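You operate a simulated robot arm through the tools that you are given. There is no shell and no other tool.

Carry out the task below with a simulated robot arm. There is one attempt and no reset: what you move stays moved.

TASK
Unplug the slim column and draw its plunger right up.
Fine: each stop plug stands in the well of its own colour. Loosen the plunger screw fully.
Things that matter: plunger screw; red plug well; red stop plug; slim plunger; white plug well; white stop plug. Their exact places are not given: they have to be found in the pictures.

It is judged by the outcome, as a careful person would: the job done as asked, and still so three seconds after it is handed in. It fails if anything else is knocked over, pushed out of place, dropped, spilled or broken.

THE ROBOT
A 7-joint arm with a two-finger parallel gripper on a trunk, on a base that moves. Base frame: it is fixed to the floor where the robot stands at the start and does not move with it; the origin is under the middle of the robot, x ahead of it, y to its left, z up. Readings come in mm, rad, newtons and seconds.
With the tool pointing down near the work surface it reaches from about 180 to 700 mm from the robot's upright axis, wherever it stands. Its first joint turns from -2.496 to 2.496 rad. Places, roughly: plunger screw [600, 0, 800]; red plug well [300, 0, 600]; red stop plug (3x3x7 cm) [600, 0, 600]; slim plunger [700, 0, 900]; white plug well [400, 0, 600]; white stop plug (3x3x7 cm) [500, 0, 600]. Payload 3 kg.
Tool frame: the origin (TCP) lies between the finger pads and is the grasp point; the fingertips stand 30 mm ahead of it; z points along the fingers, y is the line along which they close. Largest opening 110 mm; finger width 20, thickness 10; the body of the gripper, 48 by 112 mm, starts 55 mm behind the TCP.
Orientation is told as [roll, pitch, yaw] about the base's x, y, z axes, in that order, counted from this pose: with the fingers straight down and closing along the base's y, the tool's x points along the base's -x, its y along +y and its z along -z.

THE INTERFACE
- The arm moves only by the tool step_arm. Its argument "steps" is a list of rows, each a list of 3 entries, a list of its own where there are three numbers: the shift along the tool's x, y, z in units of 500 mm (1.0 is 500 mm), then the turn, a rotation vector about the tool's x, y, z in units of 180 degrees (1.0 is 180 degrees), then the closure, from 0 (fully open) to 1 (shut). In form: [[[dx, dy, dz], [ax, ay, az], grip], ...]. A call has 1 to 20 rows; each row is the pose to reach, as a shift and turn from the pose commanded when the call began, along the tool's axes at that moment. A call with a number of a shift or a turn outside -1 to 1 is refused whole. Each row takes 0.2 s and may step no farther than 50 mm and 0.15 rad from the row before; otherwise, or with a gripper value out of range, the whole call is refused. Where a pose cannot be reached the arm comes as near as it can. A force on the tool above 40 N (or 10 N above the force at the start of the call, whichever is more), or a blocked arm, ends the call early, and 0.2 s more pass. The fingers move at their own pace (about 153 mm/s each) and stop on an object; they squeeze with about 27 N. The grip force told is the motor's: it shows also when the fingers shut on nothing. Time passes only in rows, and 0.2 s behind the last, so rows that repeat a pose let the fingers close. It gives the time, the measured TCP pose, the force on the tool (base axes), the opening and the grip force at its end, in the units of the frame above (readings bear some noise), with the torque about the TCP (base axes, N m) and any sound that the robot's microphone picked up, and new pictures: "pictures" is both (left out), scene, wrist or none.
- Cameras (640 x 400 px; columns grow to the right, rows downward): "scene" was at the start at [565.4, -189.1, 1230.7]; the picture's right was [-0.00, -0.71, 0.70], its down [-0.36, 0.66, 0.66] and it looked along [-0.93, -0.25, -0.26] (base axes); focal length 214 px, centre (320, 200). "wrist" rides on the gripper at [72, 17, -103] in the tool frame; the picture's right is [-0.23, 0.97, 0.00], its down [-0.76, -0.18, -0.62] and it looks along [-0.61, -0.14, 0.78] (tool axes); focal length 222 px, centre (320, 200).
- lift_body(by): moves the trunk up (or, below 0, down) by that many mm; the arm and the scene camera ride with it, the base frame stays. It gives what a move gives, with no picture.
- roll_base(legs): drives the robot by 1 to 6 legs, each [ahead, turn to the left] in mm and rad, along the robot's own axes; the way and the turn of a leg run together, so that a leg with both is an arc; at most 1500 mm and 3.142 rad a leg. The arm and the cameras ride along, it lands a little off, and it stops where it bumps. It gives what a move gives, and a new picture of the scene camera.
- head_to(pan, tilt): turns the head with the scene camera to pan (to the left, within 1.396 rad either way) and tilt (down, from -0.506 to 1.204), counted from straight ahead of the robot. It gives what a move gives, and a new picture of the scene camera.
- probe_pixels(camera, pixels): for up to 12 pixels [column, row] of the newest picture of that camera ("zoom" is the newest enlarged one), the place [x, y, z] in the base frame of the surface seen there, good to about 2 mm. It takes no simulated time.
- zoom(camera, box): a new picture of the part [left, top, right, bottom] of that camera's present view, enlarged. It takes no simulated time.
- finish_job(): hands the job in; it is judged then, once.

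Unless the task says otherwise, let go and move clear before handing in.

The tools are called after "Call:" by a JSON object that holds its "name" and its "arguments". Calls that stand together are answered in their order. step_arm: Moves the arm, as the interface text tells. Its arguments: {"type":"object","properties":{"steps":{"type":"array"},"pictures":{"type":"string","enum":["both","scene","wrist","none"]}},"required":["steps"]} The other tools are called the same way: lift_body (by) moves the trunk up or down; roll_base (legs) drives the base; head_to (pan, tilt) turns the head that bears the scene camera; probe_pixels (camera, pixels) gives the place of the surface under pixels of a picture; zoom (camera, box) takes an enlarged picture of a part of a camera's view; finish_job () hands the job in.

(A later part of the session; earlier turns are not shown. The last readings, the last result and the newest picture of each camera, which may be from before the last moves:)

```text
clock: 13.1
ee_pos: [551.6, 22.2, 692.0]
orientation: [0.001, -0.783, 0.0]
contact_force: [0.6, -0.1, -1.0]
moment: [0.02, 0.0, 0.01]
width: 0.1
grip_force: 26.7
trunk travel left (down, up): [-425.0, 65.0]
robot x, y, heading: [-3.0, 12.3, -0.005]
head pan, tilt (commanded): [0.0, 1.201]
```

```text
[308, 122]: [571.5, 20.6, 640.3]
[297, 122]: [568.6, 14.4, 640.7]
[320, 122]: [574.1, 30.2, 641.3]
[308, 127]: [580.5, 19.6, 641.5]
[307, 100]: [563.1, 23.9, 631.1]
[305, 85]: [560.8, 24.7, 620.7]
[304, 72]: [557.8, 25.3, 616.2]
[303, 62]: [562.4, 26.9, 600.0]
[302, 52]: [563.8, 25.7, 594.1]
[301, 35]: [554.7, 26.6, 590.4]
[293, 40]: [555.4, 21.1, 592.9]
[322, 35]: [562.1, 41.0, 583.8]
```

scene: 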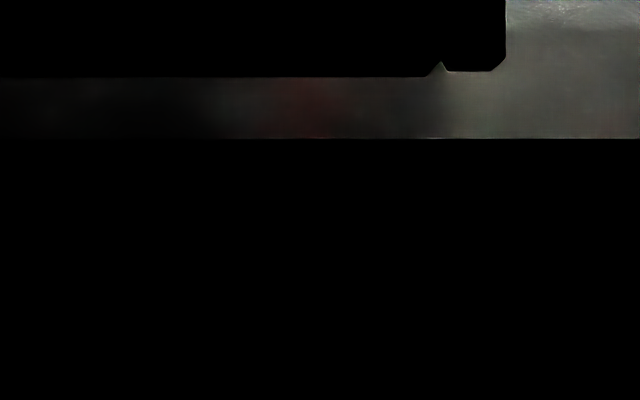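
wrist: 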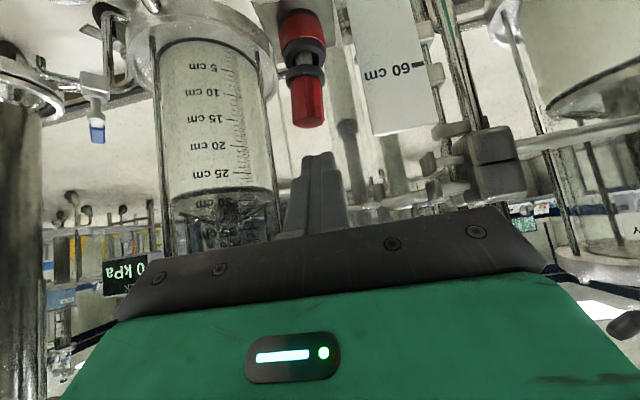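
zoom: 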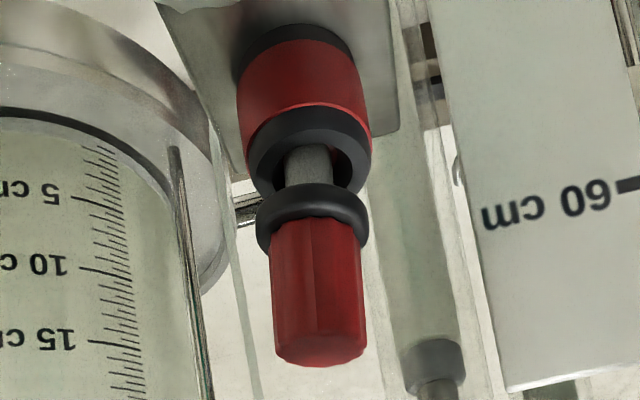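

The plug stands in its loose socket again, leaning slightly, top centre about (571, 22, 640). I'll reopen the fingers, come straight down over it and grip again.

Call:
{"name": "step_arm", "arguments": {"steps": [[[0, 0, 0], [0, 0, 0], 0.55], [[0, 0, 0], [0, 0, 0], 0.55], [[0.017, 0.0005, 0.0185], [0, 0, 0], 0.55], [[0.034, 0.001, 0.037], [0, 0, 0], 0.55], [[0.052, 0.0013, 0.0555], [0, 0, 0], 0.55], [[0.0687, 0.0016, 0.0741], [0, 0, 0], 0.55], [[0.0687, 0.0016, 0.0741], [0, 0, 0], 0.55]], "pictures": "wrist"}}

Call:
{"name": "zoom", "arguments": {"camera": "wrist", "box": [230, 60, 430, 250]}}

```text
clock: 14.7
ee_pos: [554.5, 22.5, 641.0]
orientation: [0.001, -0.784, 0.002]
contact_force: [-0.1, -0.4, -0.4]
moment: [-0.03, 0.03, -0.01]
width: 49.4
grip_force: 0.0
trunk travel left (down, up): [-425.0, 65.0]
robot x, y, heading: [-2.7, 8.9, 0.004]
head pan, tilt (commanded): [0.0, 1.201]
```

wrist: 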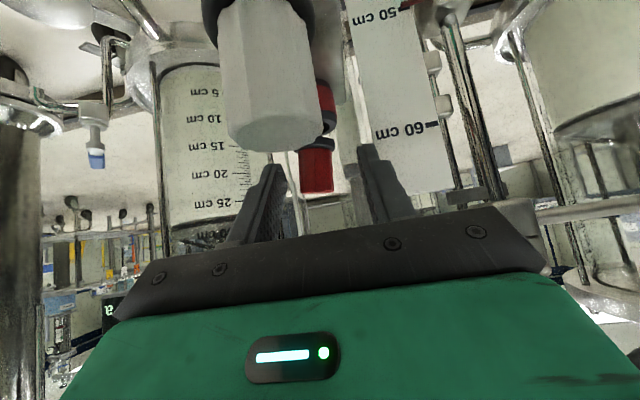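

```text
2.11 times, centred on (330, 155) of wrist
```

zoom: 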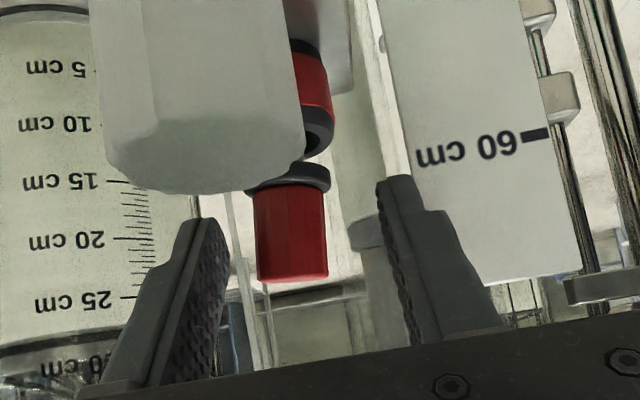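

The plug head is between the pads again. I'll close, hold, and lift just a little to check the grip.

Call:
{"name": "step_arm", "arguments": {"steps": [[[0, 0, 0], [0, 0, 0], 0.8], [[0, 0, 0], [0, 0, 0], 1], [[0, 0, 0], [0, 0, 0], 1], [[0, 0, 0], [0, 0, 0], 1], [[-0.007, 0, -0.007], [0, 0, 0], 1], [[-0.014, 0, -0.014], [0, 0, 0], 1]], "pictures": "wrist"}}

Call:
{"name": "zoom", "arguments": {"camera": "wrist", "box": [230, 60, 430, 250]}}

```text
clock: 16.1
ee_pos: [553.0, 23.8, 651.8]
orientation: [0.002, -0.783, 0.003]
contact_force: [0.4, 0.5, -0.4]
moment: [-0.01, 0.0, 0.02]
width: 19.8
grip_force: 26.6
trunk travel left (down, up): [-425.0, 65.0]
robot x, y, heading: [1.3, 8.9, -0.0]
head pan, tilt (commanded): [0.0, 1.201]
```

wrist: 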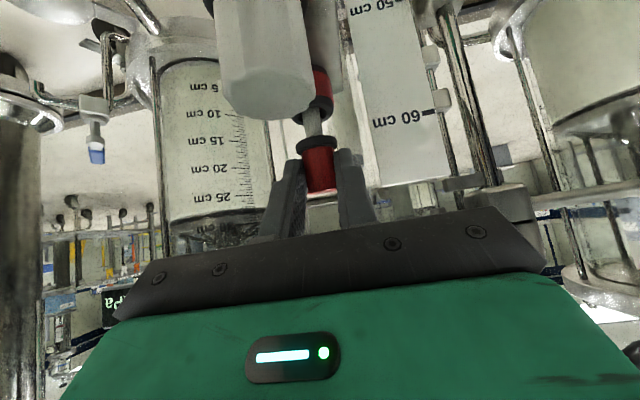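

```text
2.11 times, centred on (330, 155) of wrist
```

zoom: 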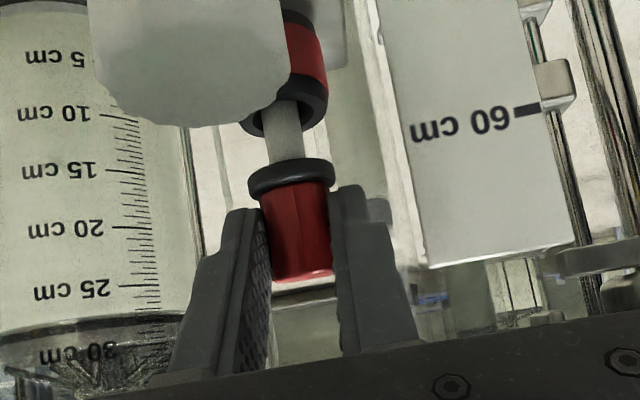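

The grip holds (19.8 mm, 26.6 N) with the plug raised 10 mm. I'll continue lifting slowly to clear the socket.

Call:
{"name": "step_arm", "arguments": {"steps": [[[-0.007, 0, -0.007], [0, 0, 0], 1], [[-0.014, 0, -0.014], [0, 0, 0], 1], [[-0.021, 0, -0.021], [0, 0, 0], 1]], "pictures": "wrist"}}

Call:
{"name": "zoom", "arguments": {"camera": "wrist", "box": [230, 60, 430, 250]}}

```text
clock: 16.9
ee_pos: [554.9, 23.8, 666.8]
orientation: [0.001, -0.785, 0.002]
contact_force: [-0.6, 0.8, -0.1]
moment: [-0.05, 0.01, 0.01]
width: 20.1
grip_force: 27.6
trunk travel left (down, up): [-425.0, 65.0]
robot x, y, heading: [0.7, 12.2, -0.001]
head pan, tilt (commanded): [0.0, 1.201]
```

wrist: 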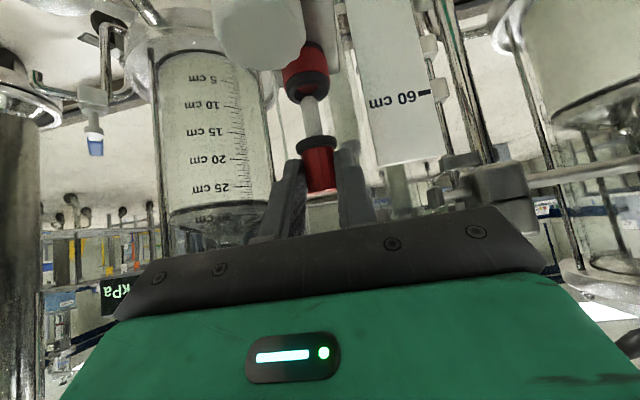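

```text
2.11 times, centred on (330, 155) of wrist
```

zoom: 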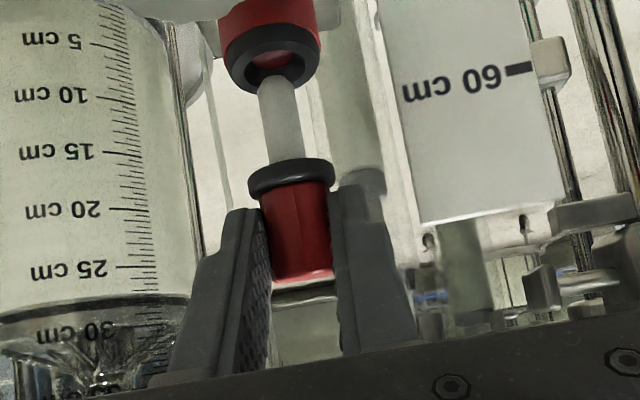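

The plug is nearly clear and steady in the grip. I'll lift until its stem is above the white plug's height.

Call:
{"name": "step_arm", "arguments": {"steps": [[[-0.01, 0, -0.01], [0, 0, 0], 1], [[-0.02, 0, -0.02], [0, 0, 0], 1], [[-0.035, 0, -0.035], [0, 0, 0], 1], [[-0.05, 0, -0.05], [0, 0, 0], 1], [[-0.07, 0, -0.07], [0, 0, 0], 1], [[-0.085, 0, -0.085], [0, 0, 0], 1], [[-0.1, 0, -0.1], [0, 0, 0], 1]], "pictures": "wrist"}}

Call:
{"name": "zoom", "arguments": {"camera": "wrist", "box": [230, 60, 430, 250]}}

```text
clock: 18.5
ee_pos: [552.5, 25.5, 735.9]
orientation: [0.001, -0.784, 0.002]
contact_force: [0.1, -0.1, -0.3]
moment: [0.01, -0.02, -0.01]
width: 20.0
grip_force: 27.4
trunk travel left (down, up): [-425.0, 65.0]
robot x, y, heading: [-3.0, 9.7, 0.002]
head pan, tilt (commanded): [0.0, 1.201]
```

wrist: 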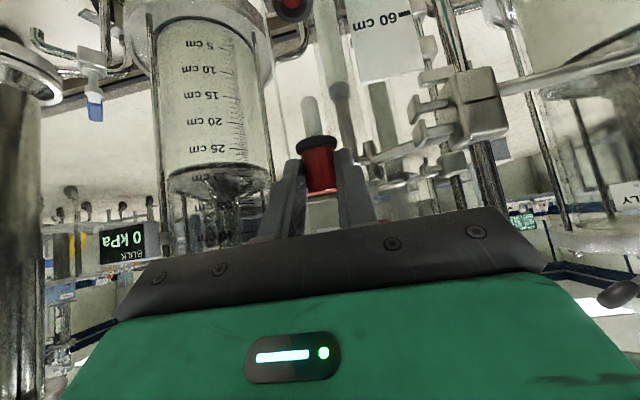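

```text
2.11 times, centred on (330, 155) of wrist
```

zoom: 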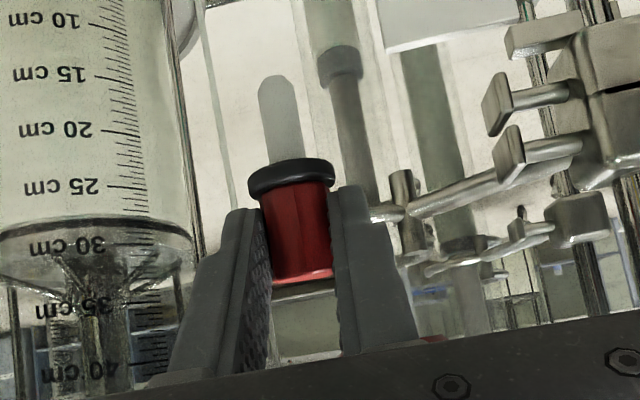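

The plug is held firmly with its stem hanging free. I'll probe its stem and head to learn its exact place relative to the tool.

Call:
{"name": "probe_pixels", "arguments": {"camera": "zoom", "pixels": [[279, 80], [279, 100], [282, 130], [284, 150], [265, 115], [296, 115], [290, 178], [250, 182], [335, 175], [300, 230], [304, 270], [300, 275]]}}

```text
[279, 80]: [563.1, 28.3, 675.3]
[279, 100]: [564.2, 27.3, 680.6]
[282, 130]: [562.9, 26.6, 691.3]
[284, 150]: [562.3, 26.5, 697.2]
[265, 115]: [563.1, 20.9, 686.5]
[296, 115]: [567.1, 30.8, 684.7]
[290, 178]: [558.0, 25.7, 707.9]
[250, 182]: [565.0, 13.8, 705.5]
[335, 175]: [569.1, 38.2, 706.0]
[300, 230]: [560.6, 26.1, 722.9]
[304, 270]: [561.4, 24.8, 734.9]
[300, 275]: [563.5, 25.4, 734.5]
```

The plug's axis is about 16–18 mm ahead of the TCP with the stem bottom near z≈672, well above the white plug's top. I'll carry it back toward the red well while swinging the tool 45° about the vertical so the wrist stays clear of the trunk.

Call:
{"name": "step_arm", "arguments": {"steps": [[[0.0532, -0.0029, -0.0532], [-0.0253, 0, -0.0253], 1], [[0.1065, -0.0057, -0.1065], [-0.0505, 0, -0.0505], 1], [[0.1597, -0.0086, -0.1597], [-0.0758, 0, -0.0758], 1], [[0.213, -0.0114, -0.213], [-0.101, 0, -0.101], 1], [[0.2662, -0.0143, -0.2662], [-0.1263, 0, -0.1263], 1], [[0.3195, -0.0171, -0.3195], [-0.1515, 0, -0.1515], 1], [[0.3727, -0.02, -0.3727], [-0.1768, 0, -0.1768], 1], [[0.3727, -0.02, -0.3727], [-0.1768, 0, -0.1768], 1]], "pictures": "wrist"}}

```text
clock: 20.3
ee_pos: [318.2, 0.7, 750.2]
orientation: [-0.061, -0.807, 0.861]
contact_force: [0.2, -0.7, 0.2]
moment: [0.01, 0.05, 0.07]
width: 19.9
grip_force: 27.0
out of reach, approached as far as the arm can: row 6, 7, 8
trunk travel left (down, up): [-425.0, 65.0]
robot x, y, heading: [-1.4, 10.5, -0.003]
head pan, tilt (commanded): [0.0, 1.201]
```

wrist: 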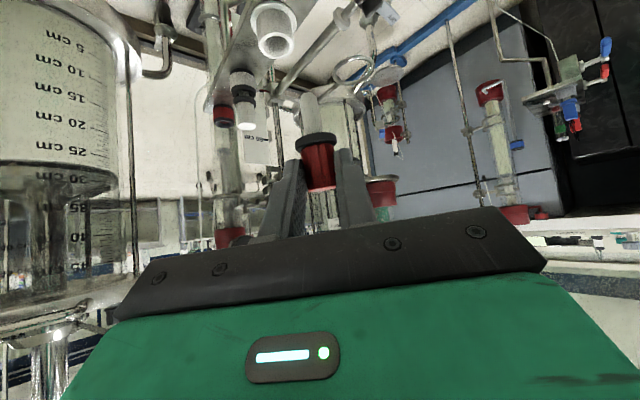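

Rows 6–8 were out of reach; the arm stands at (318, 1, 750) with the plug still held (19.9 mm, 27 N). I'll drive the robot 180 mm straight back so the wells lie in comfortable reach.

Call:
{"name": "roll_base", "arguments": {"legs": [[-180, 0]]}}

```text
clock: 21.8
ee_pos: [137.2, 4.1, 749.2]
orientation: [-0.049, -0.812, 0.849]
contact_force: [-0.1, 0.7, -0.3]
moment: [-0.02, 0.02, 0.01]
width: 20.0
grip_force: 27.4
trunk travel left (down, up): [-425.0, 65.0]
robot x, y, heading: [-175.3, 8.3, -0.002]
head pan, tilt (commanded): [0.0, 1.201]
```

scene: 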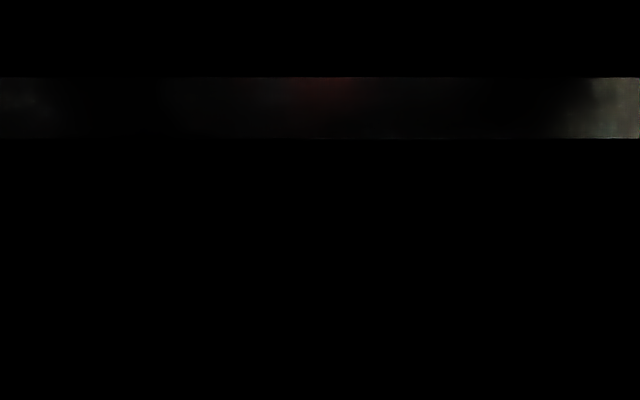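

The robot now stands at x≈-175 with the plug still gripped. I'll turn the tool back to yaw 0 and bring it toward (250, 24, 750).

Call:
{"name": "step_arm", "arguments": {"steps": [[[-0.021, -0.023, 0.022], [0.0295, 0, 0.0295], 1], [[-0.043, -0.046, 0.044], [0.0589, 0, 0.0589], 1], [[-0.064, -0.069, 0.065], [0.0884, 0, 0.0884], 1], [[-0.085, -0.092, 0.087], [0.1179, 0, 0.1179], 1], [[-0.107, -0.115, 0.109], [0.1473, 0, 0.1473], 1], [[-0.128, -0.138, 0.131], [0.1768, 0, 0.1768], 1], [[-0.128, -0.138, 0.131], [0.1768, 0, 0.1768], 1]], "pictures": "wrist"}}

```text
clock: 23.4
ee_pos: [222.6, 4.1, 709.5]
orientation: [-0.009, -0.828, 0.084]
contact_force: [0.0, -0.5, -0.8]
moment: [0.0, 0.02, 0.0]
width: 19.7
grip_force: 27.2
out of reach, approached as far as the arm can: row 1, 2, 3, 4, 5, 6, 7
trunk travel left (down, up): [-425.0, 65.0]
robot x, y, heading: [-180.1, 12.2, 0.005]
head pan, tilt (commanded): [0.0, 1.201]
```

wrist: 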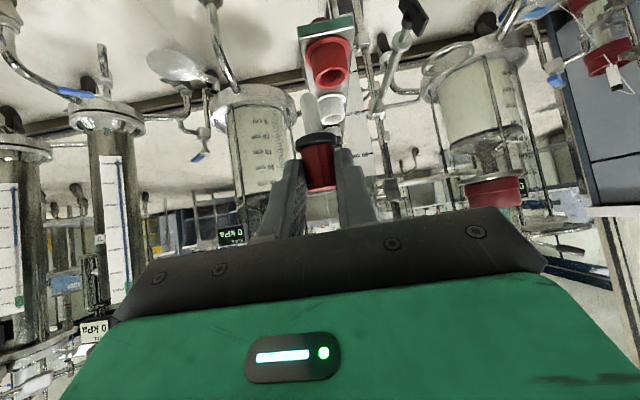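

The wrist view shows the red and white wells ahead at (330,75) and (330,105), but this close-in pose is at the edge of reach. I'll drive back another 80 mm so the well sits at a comfortable distance.

Call:
{"name": "roll_base", "arguments": {"legs": [[-80, 0]]}}

```text
clock: 24.5
ee_pos: [140.4, 4.3, 709.8]
orientation: [-0.009, -0.829, 0.087]
contact_force: [0.0, 0.2, -0.7]
moment: [-0.01, 0.0, 0.02]
width: 20.0
grip_force: 27.1
trunk travel left (down, up): [-425.0, 65.0]
robot x, y, heading: [-261.5, 14.2, 0.002]
head pan, tilt (commanded): [0.0, 1.201]
```

scene: 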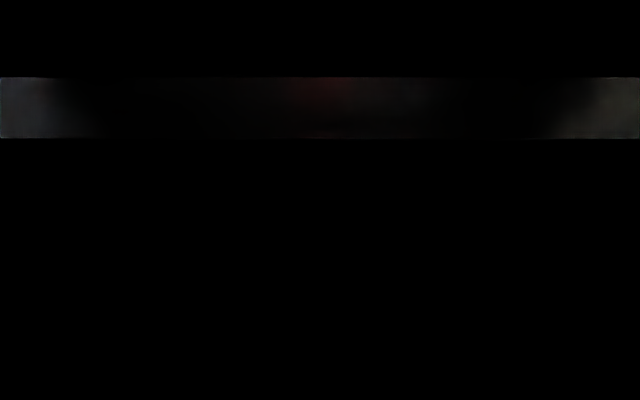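

The robot is at x≈-261 now. I'll move the arm forward to about (250, 24, 730) with the tool at yaw 0 and 45° tilt.

Call:
{"name": "step_arm", "arguments": {"steps": [[[-0.045, 0.005, 0.034], [0.005, 0.0035, 0.0047], 1], [[-0.09, 0.01, 0.068], [0.01, 0.007, 0.0093], 1], [[-0.135, 0.015, 0.103], [0.015, 0.0105, 0.014], 1], [[-0.18, 0.0206, 0.137], [0.0204, 0.014, 0.0187], 1], [[-0.18, 0.0206, 0.137], [0.0204, 0.014, 0.0187], 1]], "pictures": "wrist"}}

Call:
{"name": "zoom", "arguments": {"camera": "wrist", "box": [230, 0, 430, 220]}}

```text
clock: 25.7
ee_pos: [251.2, 24.7, 731.5]
orientation: [-0.011, -0.784, -0.002]
contact_force: [-0.1, 0.7, 0.5]
moment: [0.02, -0.01, -0.01]
width: 20.0
grip_force: 27.1
trunk travel left (down, up): [-425.0, 65.0]
robot x, y, heading: [-262.2, 11.4, 0.0]
head pan, tilt (commanded): [0.0, 1.201]
```

wrist: 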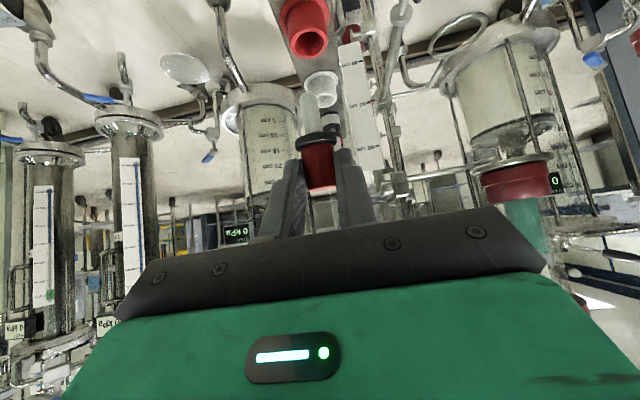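

```text
1.82 times, centred on (330, 110) of wrist
```

zoom: 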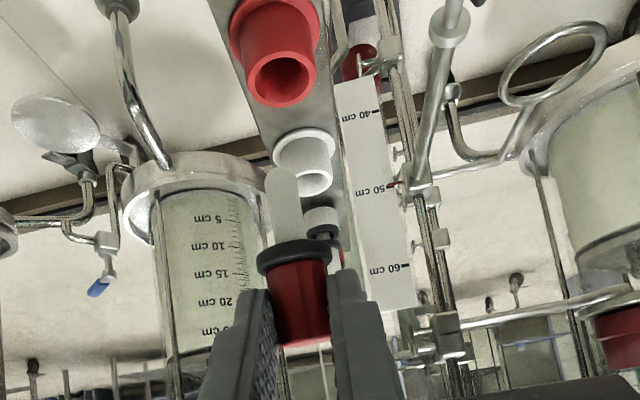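

Now the tool is at (251, 24.7, 731.5), yaw 0, and the red well's mouth is visible at zoom (283,80). I'll probe the rim and the plug stem for alignment.

Call:
{"name": "probe_pixels", "arguments": {"camera": "zoom", "pixels": [[253, 82], [314, 76], [283, 104], [283, 57], [262, 98], [304, 98], [262, 62], [305, 60], [283, 80], [340, 30], [240, 110], [283, 90]]}}

Call:
{"name": "probe_pixels", "arguments": {"camera": "zoom", "pixels": [[283, 172], [283, 185], [286, 210], [289, 235], [272, 200], [300, 200], [262, 260], [328, 257], [295, 265], [300, 300], [275, 300], [325, 300]]}}

```text
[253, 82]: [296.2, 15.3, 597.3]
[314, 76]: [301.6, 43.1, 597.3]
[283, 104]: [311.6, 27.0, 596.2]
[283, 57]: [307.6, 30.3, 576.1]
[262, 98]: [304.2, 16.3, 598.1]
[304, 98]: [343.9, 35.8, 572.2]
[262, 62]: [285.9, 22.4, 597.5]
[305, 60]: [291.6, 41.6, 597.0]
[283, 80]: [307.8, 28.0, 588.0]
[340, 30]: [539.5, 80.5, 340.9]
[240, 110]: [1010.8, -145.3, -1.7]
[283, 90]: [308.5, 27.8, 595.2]
```

```text
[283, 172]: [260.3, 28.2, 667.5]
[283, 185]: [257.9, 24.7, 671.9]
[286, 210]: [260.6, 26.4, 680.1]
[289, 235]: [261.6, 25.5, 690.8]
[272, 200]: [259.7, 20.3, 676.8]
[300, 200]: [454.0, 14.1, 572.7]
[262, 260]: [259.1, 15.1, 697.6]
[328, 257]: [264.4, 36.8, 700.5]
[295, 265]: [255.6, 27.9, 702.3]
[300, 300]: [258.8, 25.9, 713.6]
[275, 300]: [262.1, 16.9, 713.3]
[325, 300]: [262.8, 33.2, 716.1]
```

Fitting the rim gives the red well's centre near (298.5, 29.0) in this view, and the plug's axis is about 1 mm to the left of the TCP with its stem leaning ~5° back. I'll tip the tool 5.5° to stand the plug upright and move above the well at z≈705.

Call:
{"name": "step_arm", "arguments": {"steps": [[[-0.0015, 0.0033, 0.0389], [0, -0.015, 0], 1], [[-0.003, 0.0066, 0.0778], [0, -0.0306, 0], 1], [[-0.003, 0.0066, 0.0778], [0, -0.0306, 0], 1]], "pictures": "wrist"}}

Call:
{"name": "zoom", "arguments": {"camera": "wrist", "box": [230, 0, 430, 220]}}

```text
clock: 26.5
ee_pos: [279.5, 27.2, 704.0]
orientation: [-0.012, -0.88, 0.002]
contact_force: [-0.3, -0.9, -1.0]
moment: [-0.02, 0.01, 0.02]
width: 19.7
grip_force: 26.9
trunk travel left (down, up): [-425.0, 65.0]
robot x, y, heading: [-258.1, 11.6, 0.003]
head pan, tilt (commanded): [0.0, 1.201]
```

wrist: 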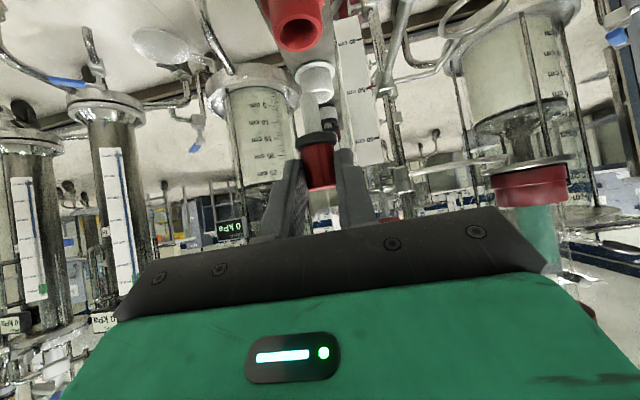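

```text
1.82 times, centred on (330, 110) of wrist
```

zoom: 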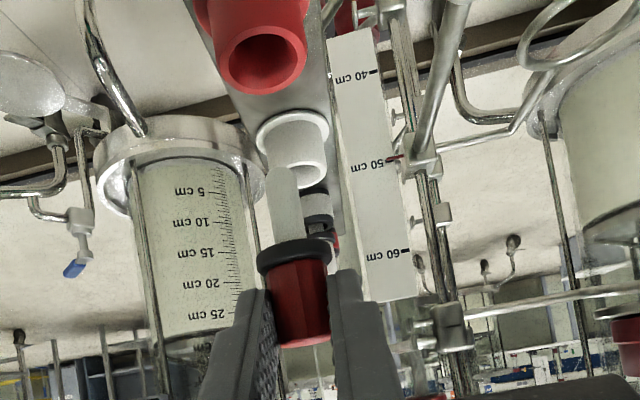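

I'm above the well now; I'll re-measure the rim (zoom ≈(263,58)) and stem tip (≈(283,172)) before going down.

Call:
{"name": "probe_pixels", "arguments": {"camera": "zoom", "pixels": [[224, 60], [302, 52], [263, 88], [233, 80], [293, 78], [240, 36], [288, 32], [226, 70], [300, 65], [263, 31], [263, 60], [280, 86]]}}

Call:
{"name": "probe_pixels", "arguments": {"camera": "zoom", "pixels": [[282, 172], [283, 185], [286, 210], [289, 235], [270, 200], [299, 195], [262, 258], [328, 255], [295, 265], [300, 300], [275, 300], [324, 300]]}}

```text
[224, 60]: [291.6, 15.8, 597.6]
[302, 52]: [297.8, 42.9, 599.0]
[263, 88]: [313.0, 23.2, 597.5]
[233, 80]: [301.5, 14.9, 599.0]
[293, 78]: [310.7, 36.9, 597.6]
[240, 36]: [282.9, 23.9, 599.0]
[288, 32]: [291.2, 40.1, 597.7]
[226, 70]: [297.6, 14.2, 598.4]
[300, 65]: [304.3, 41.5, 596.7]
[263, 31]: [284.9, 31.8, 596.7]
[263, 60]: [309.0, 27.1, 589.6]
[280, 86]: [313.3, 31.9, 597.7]
```

```text
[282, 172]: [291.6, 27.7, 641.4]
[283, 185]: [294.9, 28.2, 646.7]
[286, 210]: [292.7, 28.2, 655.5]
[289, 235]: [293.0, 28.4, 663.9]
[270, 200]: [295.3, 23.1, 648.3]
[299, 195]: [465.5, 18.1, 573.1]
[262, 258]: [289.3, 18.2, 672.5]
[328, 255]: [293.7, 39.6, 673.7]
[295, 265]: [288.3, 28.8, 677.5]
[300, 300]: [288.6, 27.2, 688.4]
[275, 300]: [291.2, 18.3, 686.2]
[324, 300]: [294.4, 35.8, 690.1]
```

Plug axis ≈(297.8, 28.2) versus well centre ≈(298.9, 28.6): about 1 mm off. I'll correct that and lower 62 mm into the well.

Call:
{"name": "step_arm", "arguments": {"steps": [[[0.0225, 0.0004, 0.0213], [0, 0, 0], 1], [[0.0465, 0.0008, 0.041], [0, 0, 0], 1], [[0.0705, 0.0008, 0.0608], [0, 0, 0], 1], [[0.0943, 0.0008, 0.0806], [0, 0, 0], 1], [[0.0943, 0.0008, 0.0806], [0, 0, 0], 1]], "pictures": "wrist"}}

Call:
{"name": "zoom", "arguments": {"camera": "wrist", "box": [230, 0, 430, 220]}}

```text
clock: 27.7
ee_pos: [280.3, 25.6, 642.1]
orientation: [-0.016, -0.878, 0.003]
contact_force: [0.2, -0.4, -0.2]
moment: [-0.01, 0.02, -0.02]
width: 20.2
grip_force: 27.1
trunk travel left (down, up): [-425.0, 65.0]
robot x, y, heading: [-260.3, 10.2, -0.002]
head pan, tilt (commanded): [0.0, 1.201]
```

wrist: 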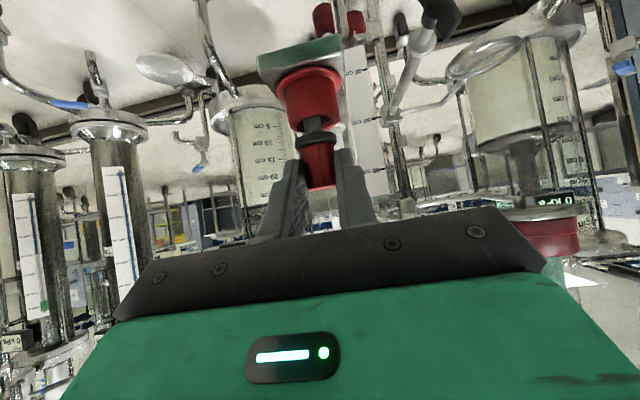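

```text
1.82 times, centred on (330, 110) of wrist
```

zoom: 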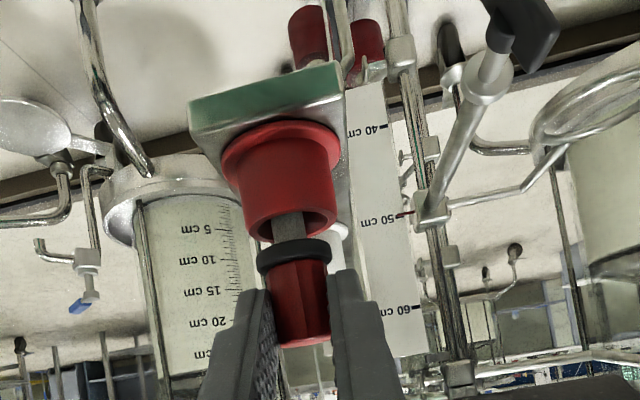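

The stem is inside the red well with no contact force, and the flange is still ~10 mm above the rim. I'll lower in small steps to seat it.

Call:
{"name": "step_arm", "arguments": {"steps": [[[0.0062, 0, 0.0051], [0, 0, 0], 1], [[0.0108, 0, 0.0089], [0, 0, 0], 1]], "pictures": "wrist"}}

Call:
{"name": "zoom", "arguments": {"camera": "wrist", "box": [270, 40, 370, 220]}}

```text
clock: 28.3
ee_pos: [281.3, 27.0, 638.1]
orientation: [-0.013, -0.889, 0.002]
contact_force: [0.8, -0.3, 36.0]
moment: [-0.04, -0.73, 0.0]
width: 20.3
grip_force: 27.0
trunk travel left (down, up): [-425.0, 65.0]
robot x, y, heading: [-261.2, 8.2, -0.002]
head pan, tilt (commanded): [0.0, 1.201]
```

wrist: 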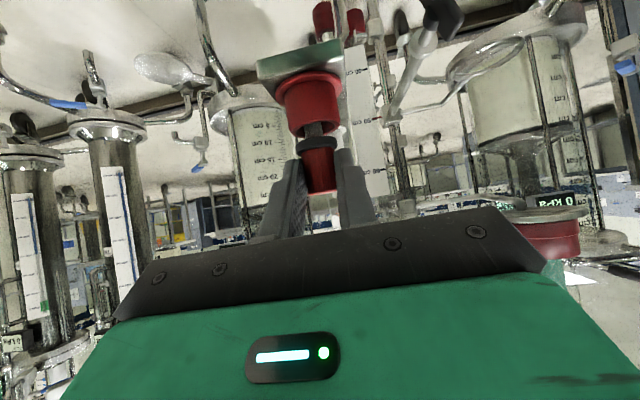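

```text
2.22 times, centred on (320, 130) of wrist
```

zoom: 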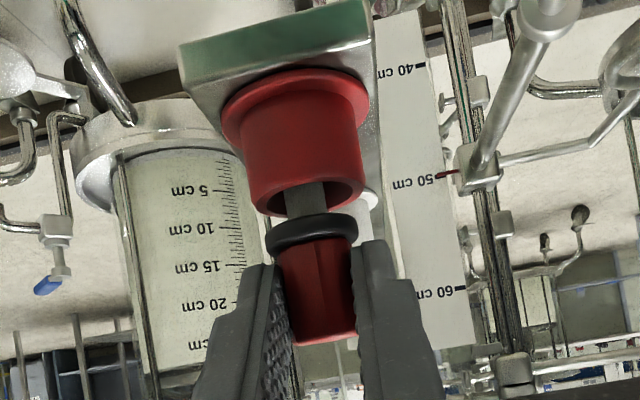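

The stem has bottomed in the well (36 N upward), so it is seated at the same height as it sat in its socket. I'll ease off 2 mm and open the fingers.

Call:
{"name": "step_arm", "arguments": {"steps": [[[-0.0031, 0, -0.0025], [0, 0, 0], 1], [[-0.0031, 0, -0.0025], [0, 0, 0], 0.7], [[-0.0031, 0, -0.0025], [0, 0, 0], 0.55], [[-0.0031, 0, -0.0025], [0, 0, 0], 0.55]], "pictures": "wrist"}}

Call:
{"name": "zoom", "arguments": {"camera": "wrist", "box": [270, 40, 370, 220]}}

```text
clock: 29.3
ee_pos: [280.6, 24.6, 637.0]
orientation: [-0.011, -0.878, 0.003]
contact_force: [0.5, 0.5, -0.2]
moment: [-0.04, 0.01, 0.03]
width: 49.5
grip_force: 0.0
trunk travel left (down, up): [-425.0, 65.0]
robot x, y, heading: [-262.1, 11.9, -0.003]
head pan, tilt (commanded): [0.0, 1.201]
```

wrist: 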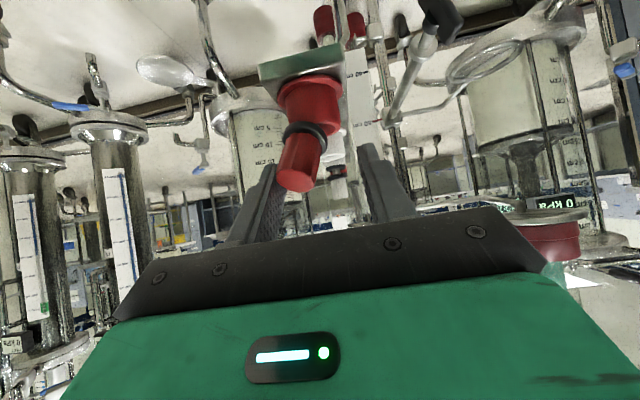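

```text
2.22 times, centred on (320, 130) of wrist
```

zoom: 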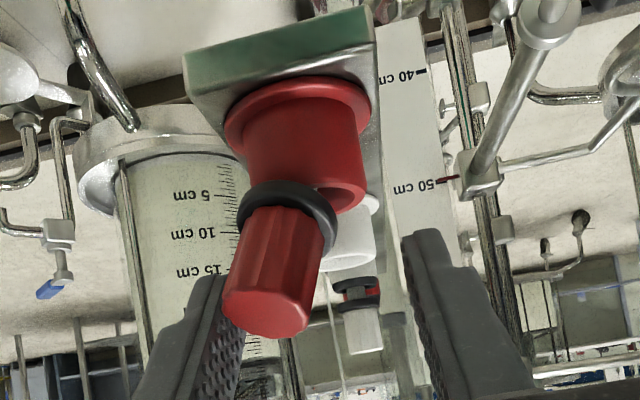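

The plug stays in the red well but leans toward -y with its flange on the rim, because the stem is slim in a wide cup. I'll probe its pose and the finger clearance before withdrawing.

Call:
{"name": "probe_pixels", "arguments": {"camera": "zoom", "pixels": [[265, 315], [230, 300], [305, 318], [275, 260], [290, 215], [245, 205], [330, 220], [265, 330], [220, 300], [215, 330], [320, 190], [350, 200]]}}

```text
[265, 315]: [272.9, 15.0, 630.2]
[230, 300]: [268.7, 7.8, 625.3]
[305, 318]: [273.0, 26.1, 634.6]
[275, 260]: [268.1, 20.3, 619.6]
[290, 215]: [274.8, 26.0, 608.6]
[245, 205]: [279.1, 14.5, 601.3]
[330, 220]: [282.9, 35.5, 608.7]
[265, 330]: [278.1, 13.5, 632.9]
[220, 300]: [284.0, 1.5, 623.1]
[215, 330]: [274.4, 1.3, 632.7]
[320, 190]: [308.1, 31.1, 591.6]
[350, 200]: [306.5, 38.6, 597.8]
```

The plug's flange rests on the rim with the head leaning about 24° toward the robot; it sits safely in the well. I'll withdraw along the tool axis and then use the scene camera to look into the wells from above.

Call:
{"name": "step_arm", "arguments": {"steps": [[[0, 0, 0], [0, 0, 0], 0.48], [[0, 0, -0.03], [0, 0, 0], 0.48], [[0, 0, -0.08], [0, 0, 0], 0.48], [[0, 0, -0.14], [0, 0, 0], 0.48], [[0, 0, -0.2], [0, 0, 0], 0.48]], "pictures": "wrist"}}

Call:
{"name": "head_to", "arguments": {"pan": 0, "tilt": 0.5}}

```text
clock: 30.5
ee_pos: [203.9, 25.6, 701.8]
orientation: [-0.013, -0.883, 0.003]
contact_force: [0.9, 0.2, -0.6]
moment: [-0.02, -0.02, -0.02]
width: 57.2
grip_force: 0.2
trunk travel left (down, up): [-425.0, 65.0]
robot x, y, heading: [-259.5, 8.7, 0.003]
head pan, tilt (commanded): [0.0, 1.201]
```

wrist: 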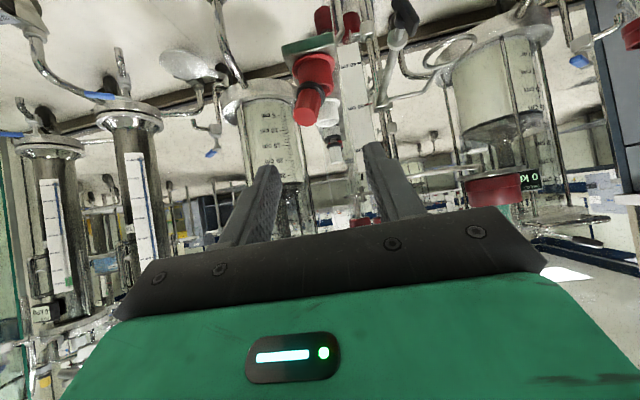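

```text
clock: 31.6
ee_pos: [204.7, 26.6, 701.5]
orientation: [-0.011, -0.88, 0.004]
contact_force: [0.2, 0.4, 0.1]
moment: [0.01, 0.02, 0.01]
width: 57.0
grip_force: 0.0
trunk travel left (down, up): [-425.0, 65.0]
robot x, y, heading: [-258.6, 12.7, -0.001]
head pan, tilt (commanded): [0.0, 0.499]
```

scene: 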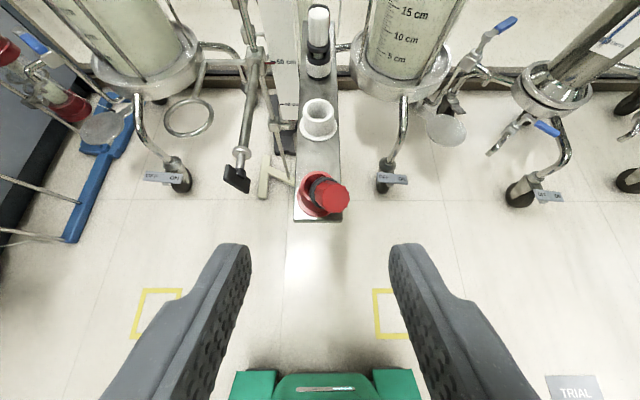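

The scene camera now sees the wells clearly: red at (323,195), white at (318,122). I'll zoom in on both.

Call:
{"name": "zoom", "arguments": {"camera": "scene", "box": [290, 90, 354, 150]}}

Call:
{"name": "zoom", "arguments": {"camera": "scene", "box": [285, 160, 365, 225]}}

Call:
{"name": "zoom", "arguments": {"camera": "scene", "box": [290, 0, 354, 90]}}

```text
6.67 times, centred on (322, 120) of scene
```

zoom: 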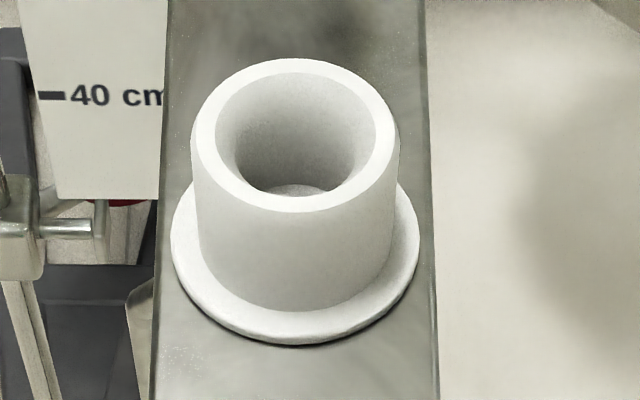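

```text
6.15 times, centred on (325, 192) of scene
```

zoom: 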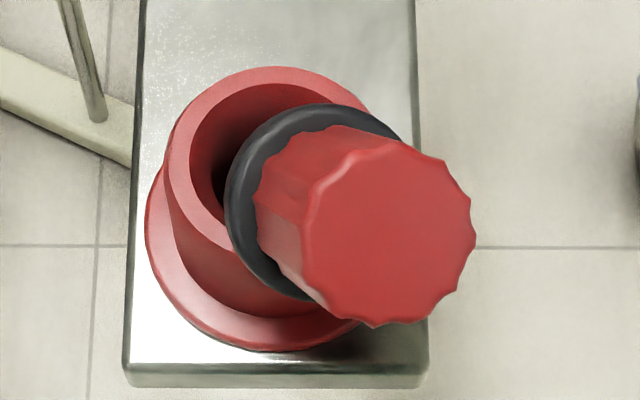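

```text
4.44 times, centred on (322, 45) of scene
```

zoom: 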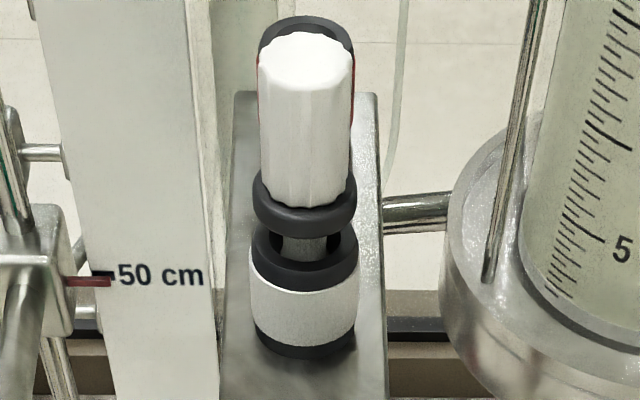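

The white plug stands upright in its socket with a small gap under its flange, so plugs rest on their stem tips; the red one now leans in the wider well. I'll probe the white plug's and white well's exact places in this view.

Call:
{"name": "probe_pixels", "arguments": {"camera": "zoom", "pixels": [[307, 60], [266, 62], [350, 66], [307, 38], [307, 82], [305, 150], [265, 150], [345, 150], [303, 215], [303, 245], [258, 205], [352, 212]]}}

Call:
{"name": "probe_pixels", "arguments": {"camera": "scene", "pixels": [[304.5, 121], [335, 117], [319, 103.5], [319, 131.5], [308, 128], [330, 127], [307, 110], [330, 108], [318, 120], [315, 130], [333, 125], [305, 115]]}}

Call:
{"name": "probe_pixels", "arguments": {"camera": "scene", "pixels": [[330, 198], [302, 185], [318, 173], [341, 180], [309, 205], [318, 177], [338, 190], [345, 195], [322, 203], [336, 210], [310, 196], [303, 195]]}}

```text
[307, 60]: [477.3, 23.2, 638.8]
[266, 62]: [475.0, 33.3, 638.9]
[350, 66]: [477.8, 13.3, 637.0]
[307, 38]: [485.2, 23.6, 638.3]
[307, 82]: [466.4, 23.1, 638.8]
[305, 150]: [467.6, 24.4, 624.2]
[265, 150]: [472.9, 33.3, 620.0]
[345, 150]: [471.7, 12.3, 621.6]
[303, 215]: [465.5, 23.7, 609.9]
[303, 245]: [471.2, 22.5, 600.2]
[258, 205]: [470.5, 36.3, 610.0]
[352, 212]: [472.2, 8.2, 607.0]
```

```text
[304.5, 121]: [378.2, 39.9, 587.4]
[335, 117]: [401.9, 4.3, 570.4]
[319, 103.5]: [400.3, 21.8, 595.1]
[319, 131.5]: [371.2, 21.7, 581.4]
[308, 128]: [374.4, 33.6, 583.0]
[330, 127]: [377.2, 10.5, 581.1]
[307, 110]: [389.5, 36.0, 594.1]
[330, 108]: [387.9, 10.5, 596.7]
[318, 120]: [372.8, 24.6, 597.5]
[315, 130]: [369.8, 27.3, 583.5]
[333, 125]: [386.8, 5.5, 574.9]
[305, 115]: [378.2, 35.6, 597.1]
```

```text
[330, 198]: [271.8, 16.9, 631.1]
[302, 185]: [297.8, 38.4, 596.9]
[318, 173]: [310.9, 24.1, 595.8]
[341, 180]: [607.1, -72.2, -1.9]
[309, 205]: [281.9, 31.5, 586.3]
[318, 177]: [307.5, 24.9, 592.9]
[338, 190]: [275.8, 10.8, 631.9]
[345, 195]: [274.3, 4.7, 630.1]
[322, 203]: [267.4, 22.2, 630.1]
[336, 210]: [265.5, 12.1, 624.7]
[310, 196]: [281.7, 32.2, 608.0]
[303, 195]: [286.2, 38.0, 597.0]
```

White plug axis is about (477.5, 23.2), top 639; white well centre about (387, 23.4). I'll move to a pre-grasp 80 mm back from the white plug with a gentler 30° tilt, keeping the camera head as is to watch from above.

Call:
{"name": "step_arm", "arguments": {"steps": [[[-0.051, -0.001, 0.0546], [0, 0.0189, 0], 0.5], [[-0.1018, -0.002, 0.1092], [0, 0.0378, 0], 0.5], [[-0.1527, -0.0025, 0.1639], [0, 0.0567, 0], 0.5], [[-0.2035, -0.003, 0.2185], [0, 0.0755, 0], 0.5], [[-0.2544, -0.004, 0.2731], [0, 0.0944, 0], 0.5], [[-0.3053, -0.005, 0.3277], [0, 0.1133, 0], 0.5], [[-0.3053, -0.005, 0.3277], [0, 0.1133, 0], 0.5]]}}

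```text
clock: 33.1
ee_pos: [426.7, 22.5, 714.2]
orientation: [-0.009, -0.523, -0.001]
contact_force: [-0.5, 0.4, -0.2]
moment: [0.0, 0.01, 0.02]
width: 55.3
grip_force: 0.0
trunk travel left (down, up): [-425.0, 65.0]
robot x, y, heading: [-259.7, 11.7, 0.004]
head pan, tilt (commanded): [0.0, 0.499]
```

scene: 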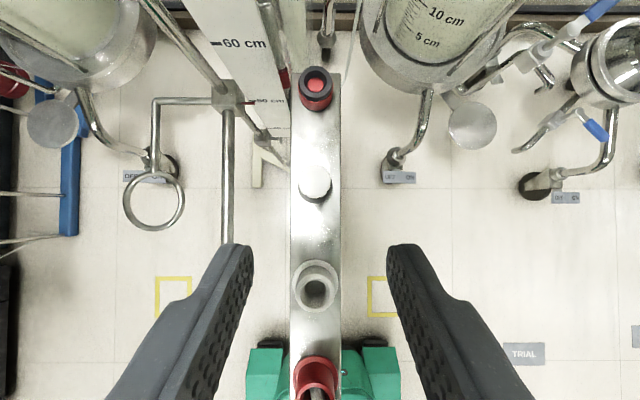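
wrist: 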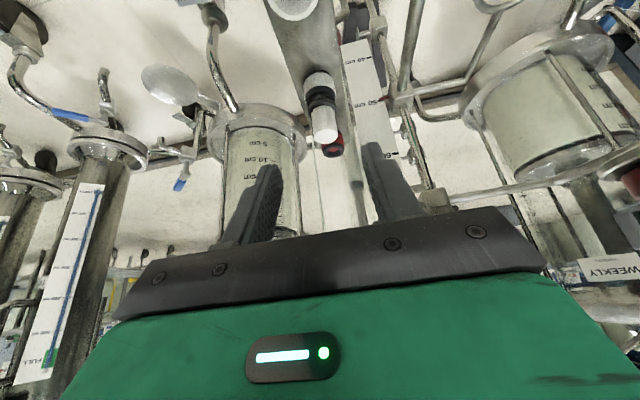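

The view from above shows the white plug at (315,181) and the white well at (315,286). I'll zoom to refine both positions.

Call:
{"name": "zoom", "arguments": {"camera": "scene", "box": [285, 155, 345, 210]}}

Call:
{"name": "probe_pixels", "arguments": {"camera": "zoom", "pixels": [[300, 180], [230, 180], [390, 180], [310, 110], [310, 260], [255, 130], [365, 240], [330, 270], [260, 240], [370, 130]]}}

Call:
{"name": "zoom", "arguments": {"camera": "scene", "box": [285, 255, 345, 315]}}

```text
7.27 times, centred on (315, 182) of scene
```

zoom: 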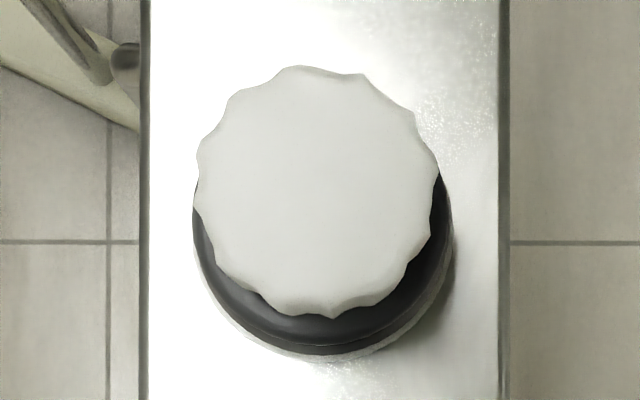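

```text
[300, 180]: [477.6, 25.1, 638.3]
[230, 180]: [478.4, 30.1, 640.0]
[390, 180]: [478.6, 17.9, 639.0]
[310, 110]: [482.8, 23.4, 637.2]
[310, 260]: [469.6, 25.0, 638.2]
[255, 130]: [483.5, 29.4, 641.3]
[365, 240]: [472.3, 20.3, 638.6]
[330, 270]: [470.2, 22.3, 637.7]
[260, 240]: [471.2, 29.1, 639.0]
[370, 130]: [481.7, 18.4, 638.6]
```

```text
6.67 times, centred on (315, 285) of scene
```

zoom: 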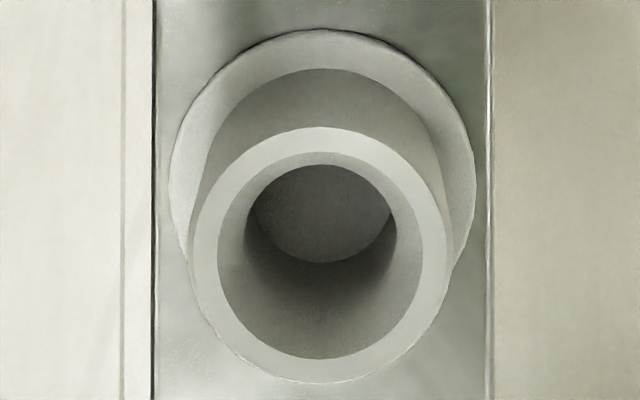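

The white well shows an inner floor disc. I'll probe its depth and rim precisely.

Call:
{"name": "probe_pixels", "arguments": {"camera": "zoom", "pixels": [[320, 210], [270, 210], [370, 210], [320, 175], [320, 250], [205, 250], [435, 250], [320, 145], [320, 370], [240, 170], [400, 170], [320, 300]]}}

```text
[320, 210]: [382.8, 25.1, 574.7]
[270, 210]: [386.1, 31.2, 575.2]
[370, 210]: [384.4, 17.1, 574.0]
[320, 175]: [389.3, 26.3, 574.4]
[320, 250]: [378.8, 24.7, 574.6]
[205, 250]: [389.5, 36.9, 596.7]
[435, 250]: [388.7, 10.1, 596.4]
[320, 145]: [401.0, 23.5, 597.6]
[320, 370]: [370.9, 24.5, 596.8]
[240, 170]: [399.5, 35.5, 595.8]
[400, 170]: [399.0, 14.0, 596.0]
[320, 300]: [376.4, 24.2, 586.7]
```

The floor is flat at z≈574.6 and the rim centre about (386.5, 23.5), so a plug released truly upright can stand. Now I'll advance onto the white plug.

Call:
{"name": "step_arm", "arguments": {"steps": [[[-0.0004, 0.0005, 0.04], [0, 0, 0], 0.5], [[-0.0008, 0.001, 0.08], [0, 0, 0], 0.5], [[-0.0012, 0.0015, 0.12], [0, 0, 0], 0.5], [[-0.0016, 0.002, 0.1584], [0, 0, 0], 0.5], [[-0.0016, 0.002, 0.1584], [0, 0, 0], 0.5]]}}

Call:
{"name": "zoom", "arguments": {"camera": "wrist", "box": [230, 60, 430, 250]}}

```text
clock: 34.4
ee_pos: [467.8, 24.5, 646.4]
orientation: [-0.009, -0.524, -0.002]
contact_force: [0.0, 0.6, 0.0]
moment: [0.02, 0.0, 0.02]
width: 55.4
grip_force: 0.0
trunk travel left (down, up): [-425.0, 65.0]
robot x, y, heading: [-262.6, 10.9, 0.0]
head pan, tilt (commanded): [0.0, 0.499]
```

scene: 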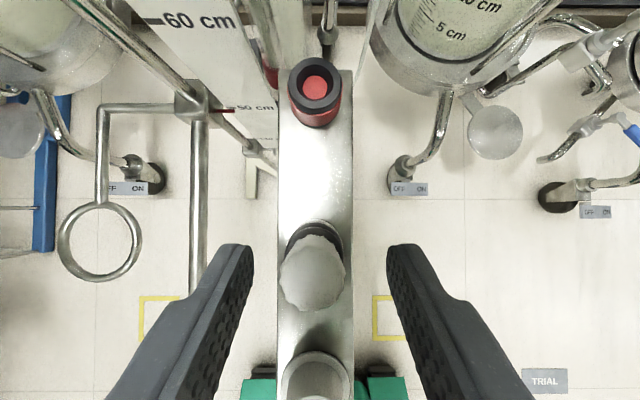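
wrist: 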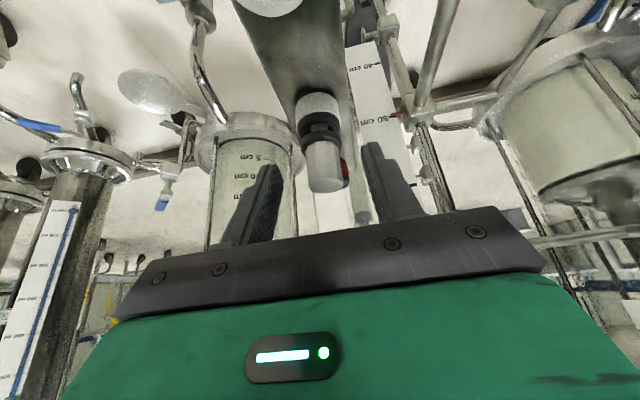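

```text
2.11 times, centred on (330, 155) of wrist
```

zoom: 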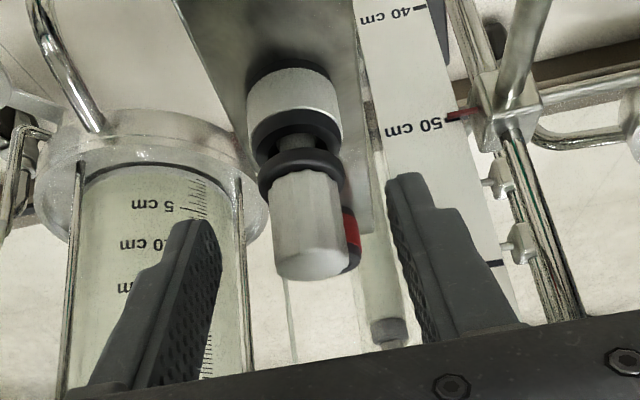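

The white plug's head is between the pads, about 1–2 mm toward +y of centre. I'll nudge +1.2 mm in y and close gently.

Call:
{"name": "step_arm", "arguments": {"steps": [[[0, 0.0024, 0], [0, 0, 0], 0.5], [[0, 0.0024, 0], [0, 0, 0], 0.7], [[0, 0.0024, 0], [0, 0, 0], 0.78], [[0, 0.0024, 0], [0, 0, 0], 1], [[0, 0.0024, 0], [0, 0, 0], 1], [[0, 0.0024, 0], [0, 0, 0], 1]]}}

Call:
{"name": "zoom", "arguments": {"camera": "wrist", "box": [230, 60, 430, 250]}}

```text
clock: 35.8
ee_pos: [467.3, 23.8, 644.8]
orientation: [-0.01, -0.524, -0.002]
contact_force: [-0.7, 5.8, -0.9]
moment: [0.34, 0.02, 0.07]
width: 20.1
grip_force: 26.7
trunk travel left (down, up): [-425.0, 65.0]
robot x, y, heading: [-259.4, 12.9, -0.002]
head pan, tilt (commanded): [0.0, 0.499]
```

scene: 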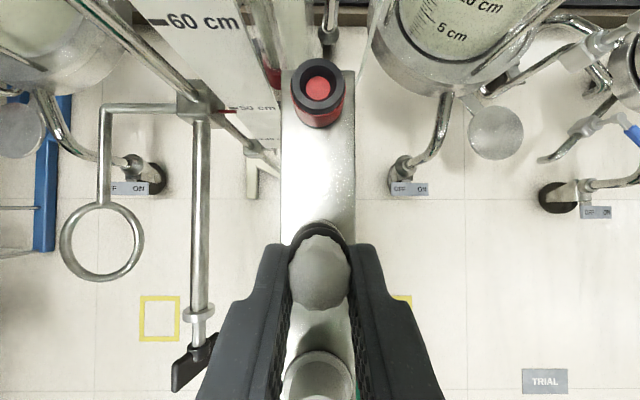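
wrist: 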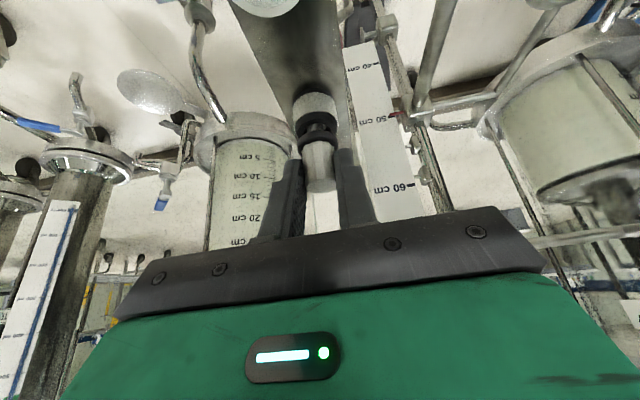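

```text
2.11 times, centred on (330, 155) of wrist
```

zoom: 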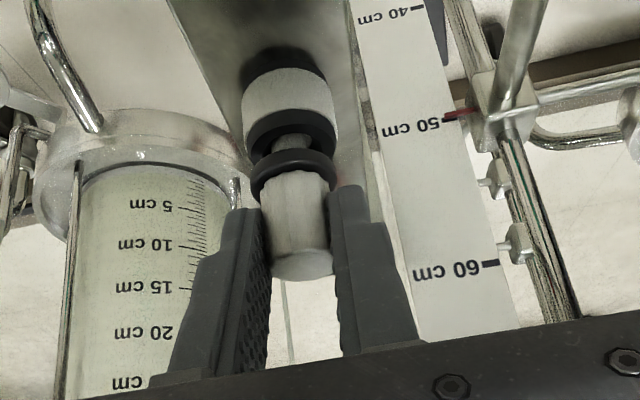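

The plug is held at 20.1 mm, but a 5.8 N side force shows I'm slightly off to -y. I'll shift a little to +y to relieve it before pulling.

Call:
{"name": "step_arm", "arguments": {"steps": [[[0, 0.0015, 0], [0, 0, 0], 1], [[0, 0.003, 0], [0, 0, 0], 1], [[0, 0.003, 0], [0, 0, 0], 1]], "pictures": "none"}}

```text
clock: 36.5
ee_pos: [467.3, 25.3, 645.4]
orientation: [-0.011, -0.525, -0.003]
contact_force: [-0.4, 0.4, 0.2]
moment: [-0.01, 0.04, 0.02]
width: 20.1
grip_force: 26.4
trunk travel left (down, up): [-425.0, 65.0]
robot x, y, heading: [-260.8, 11.2, 0.001]
head pan, tilt (commanded): [0.0, 0.499]
```

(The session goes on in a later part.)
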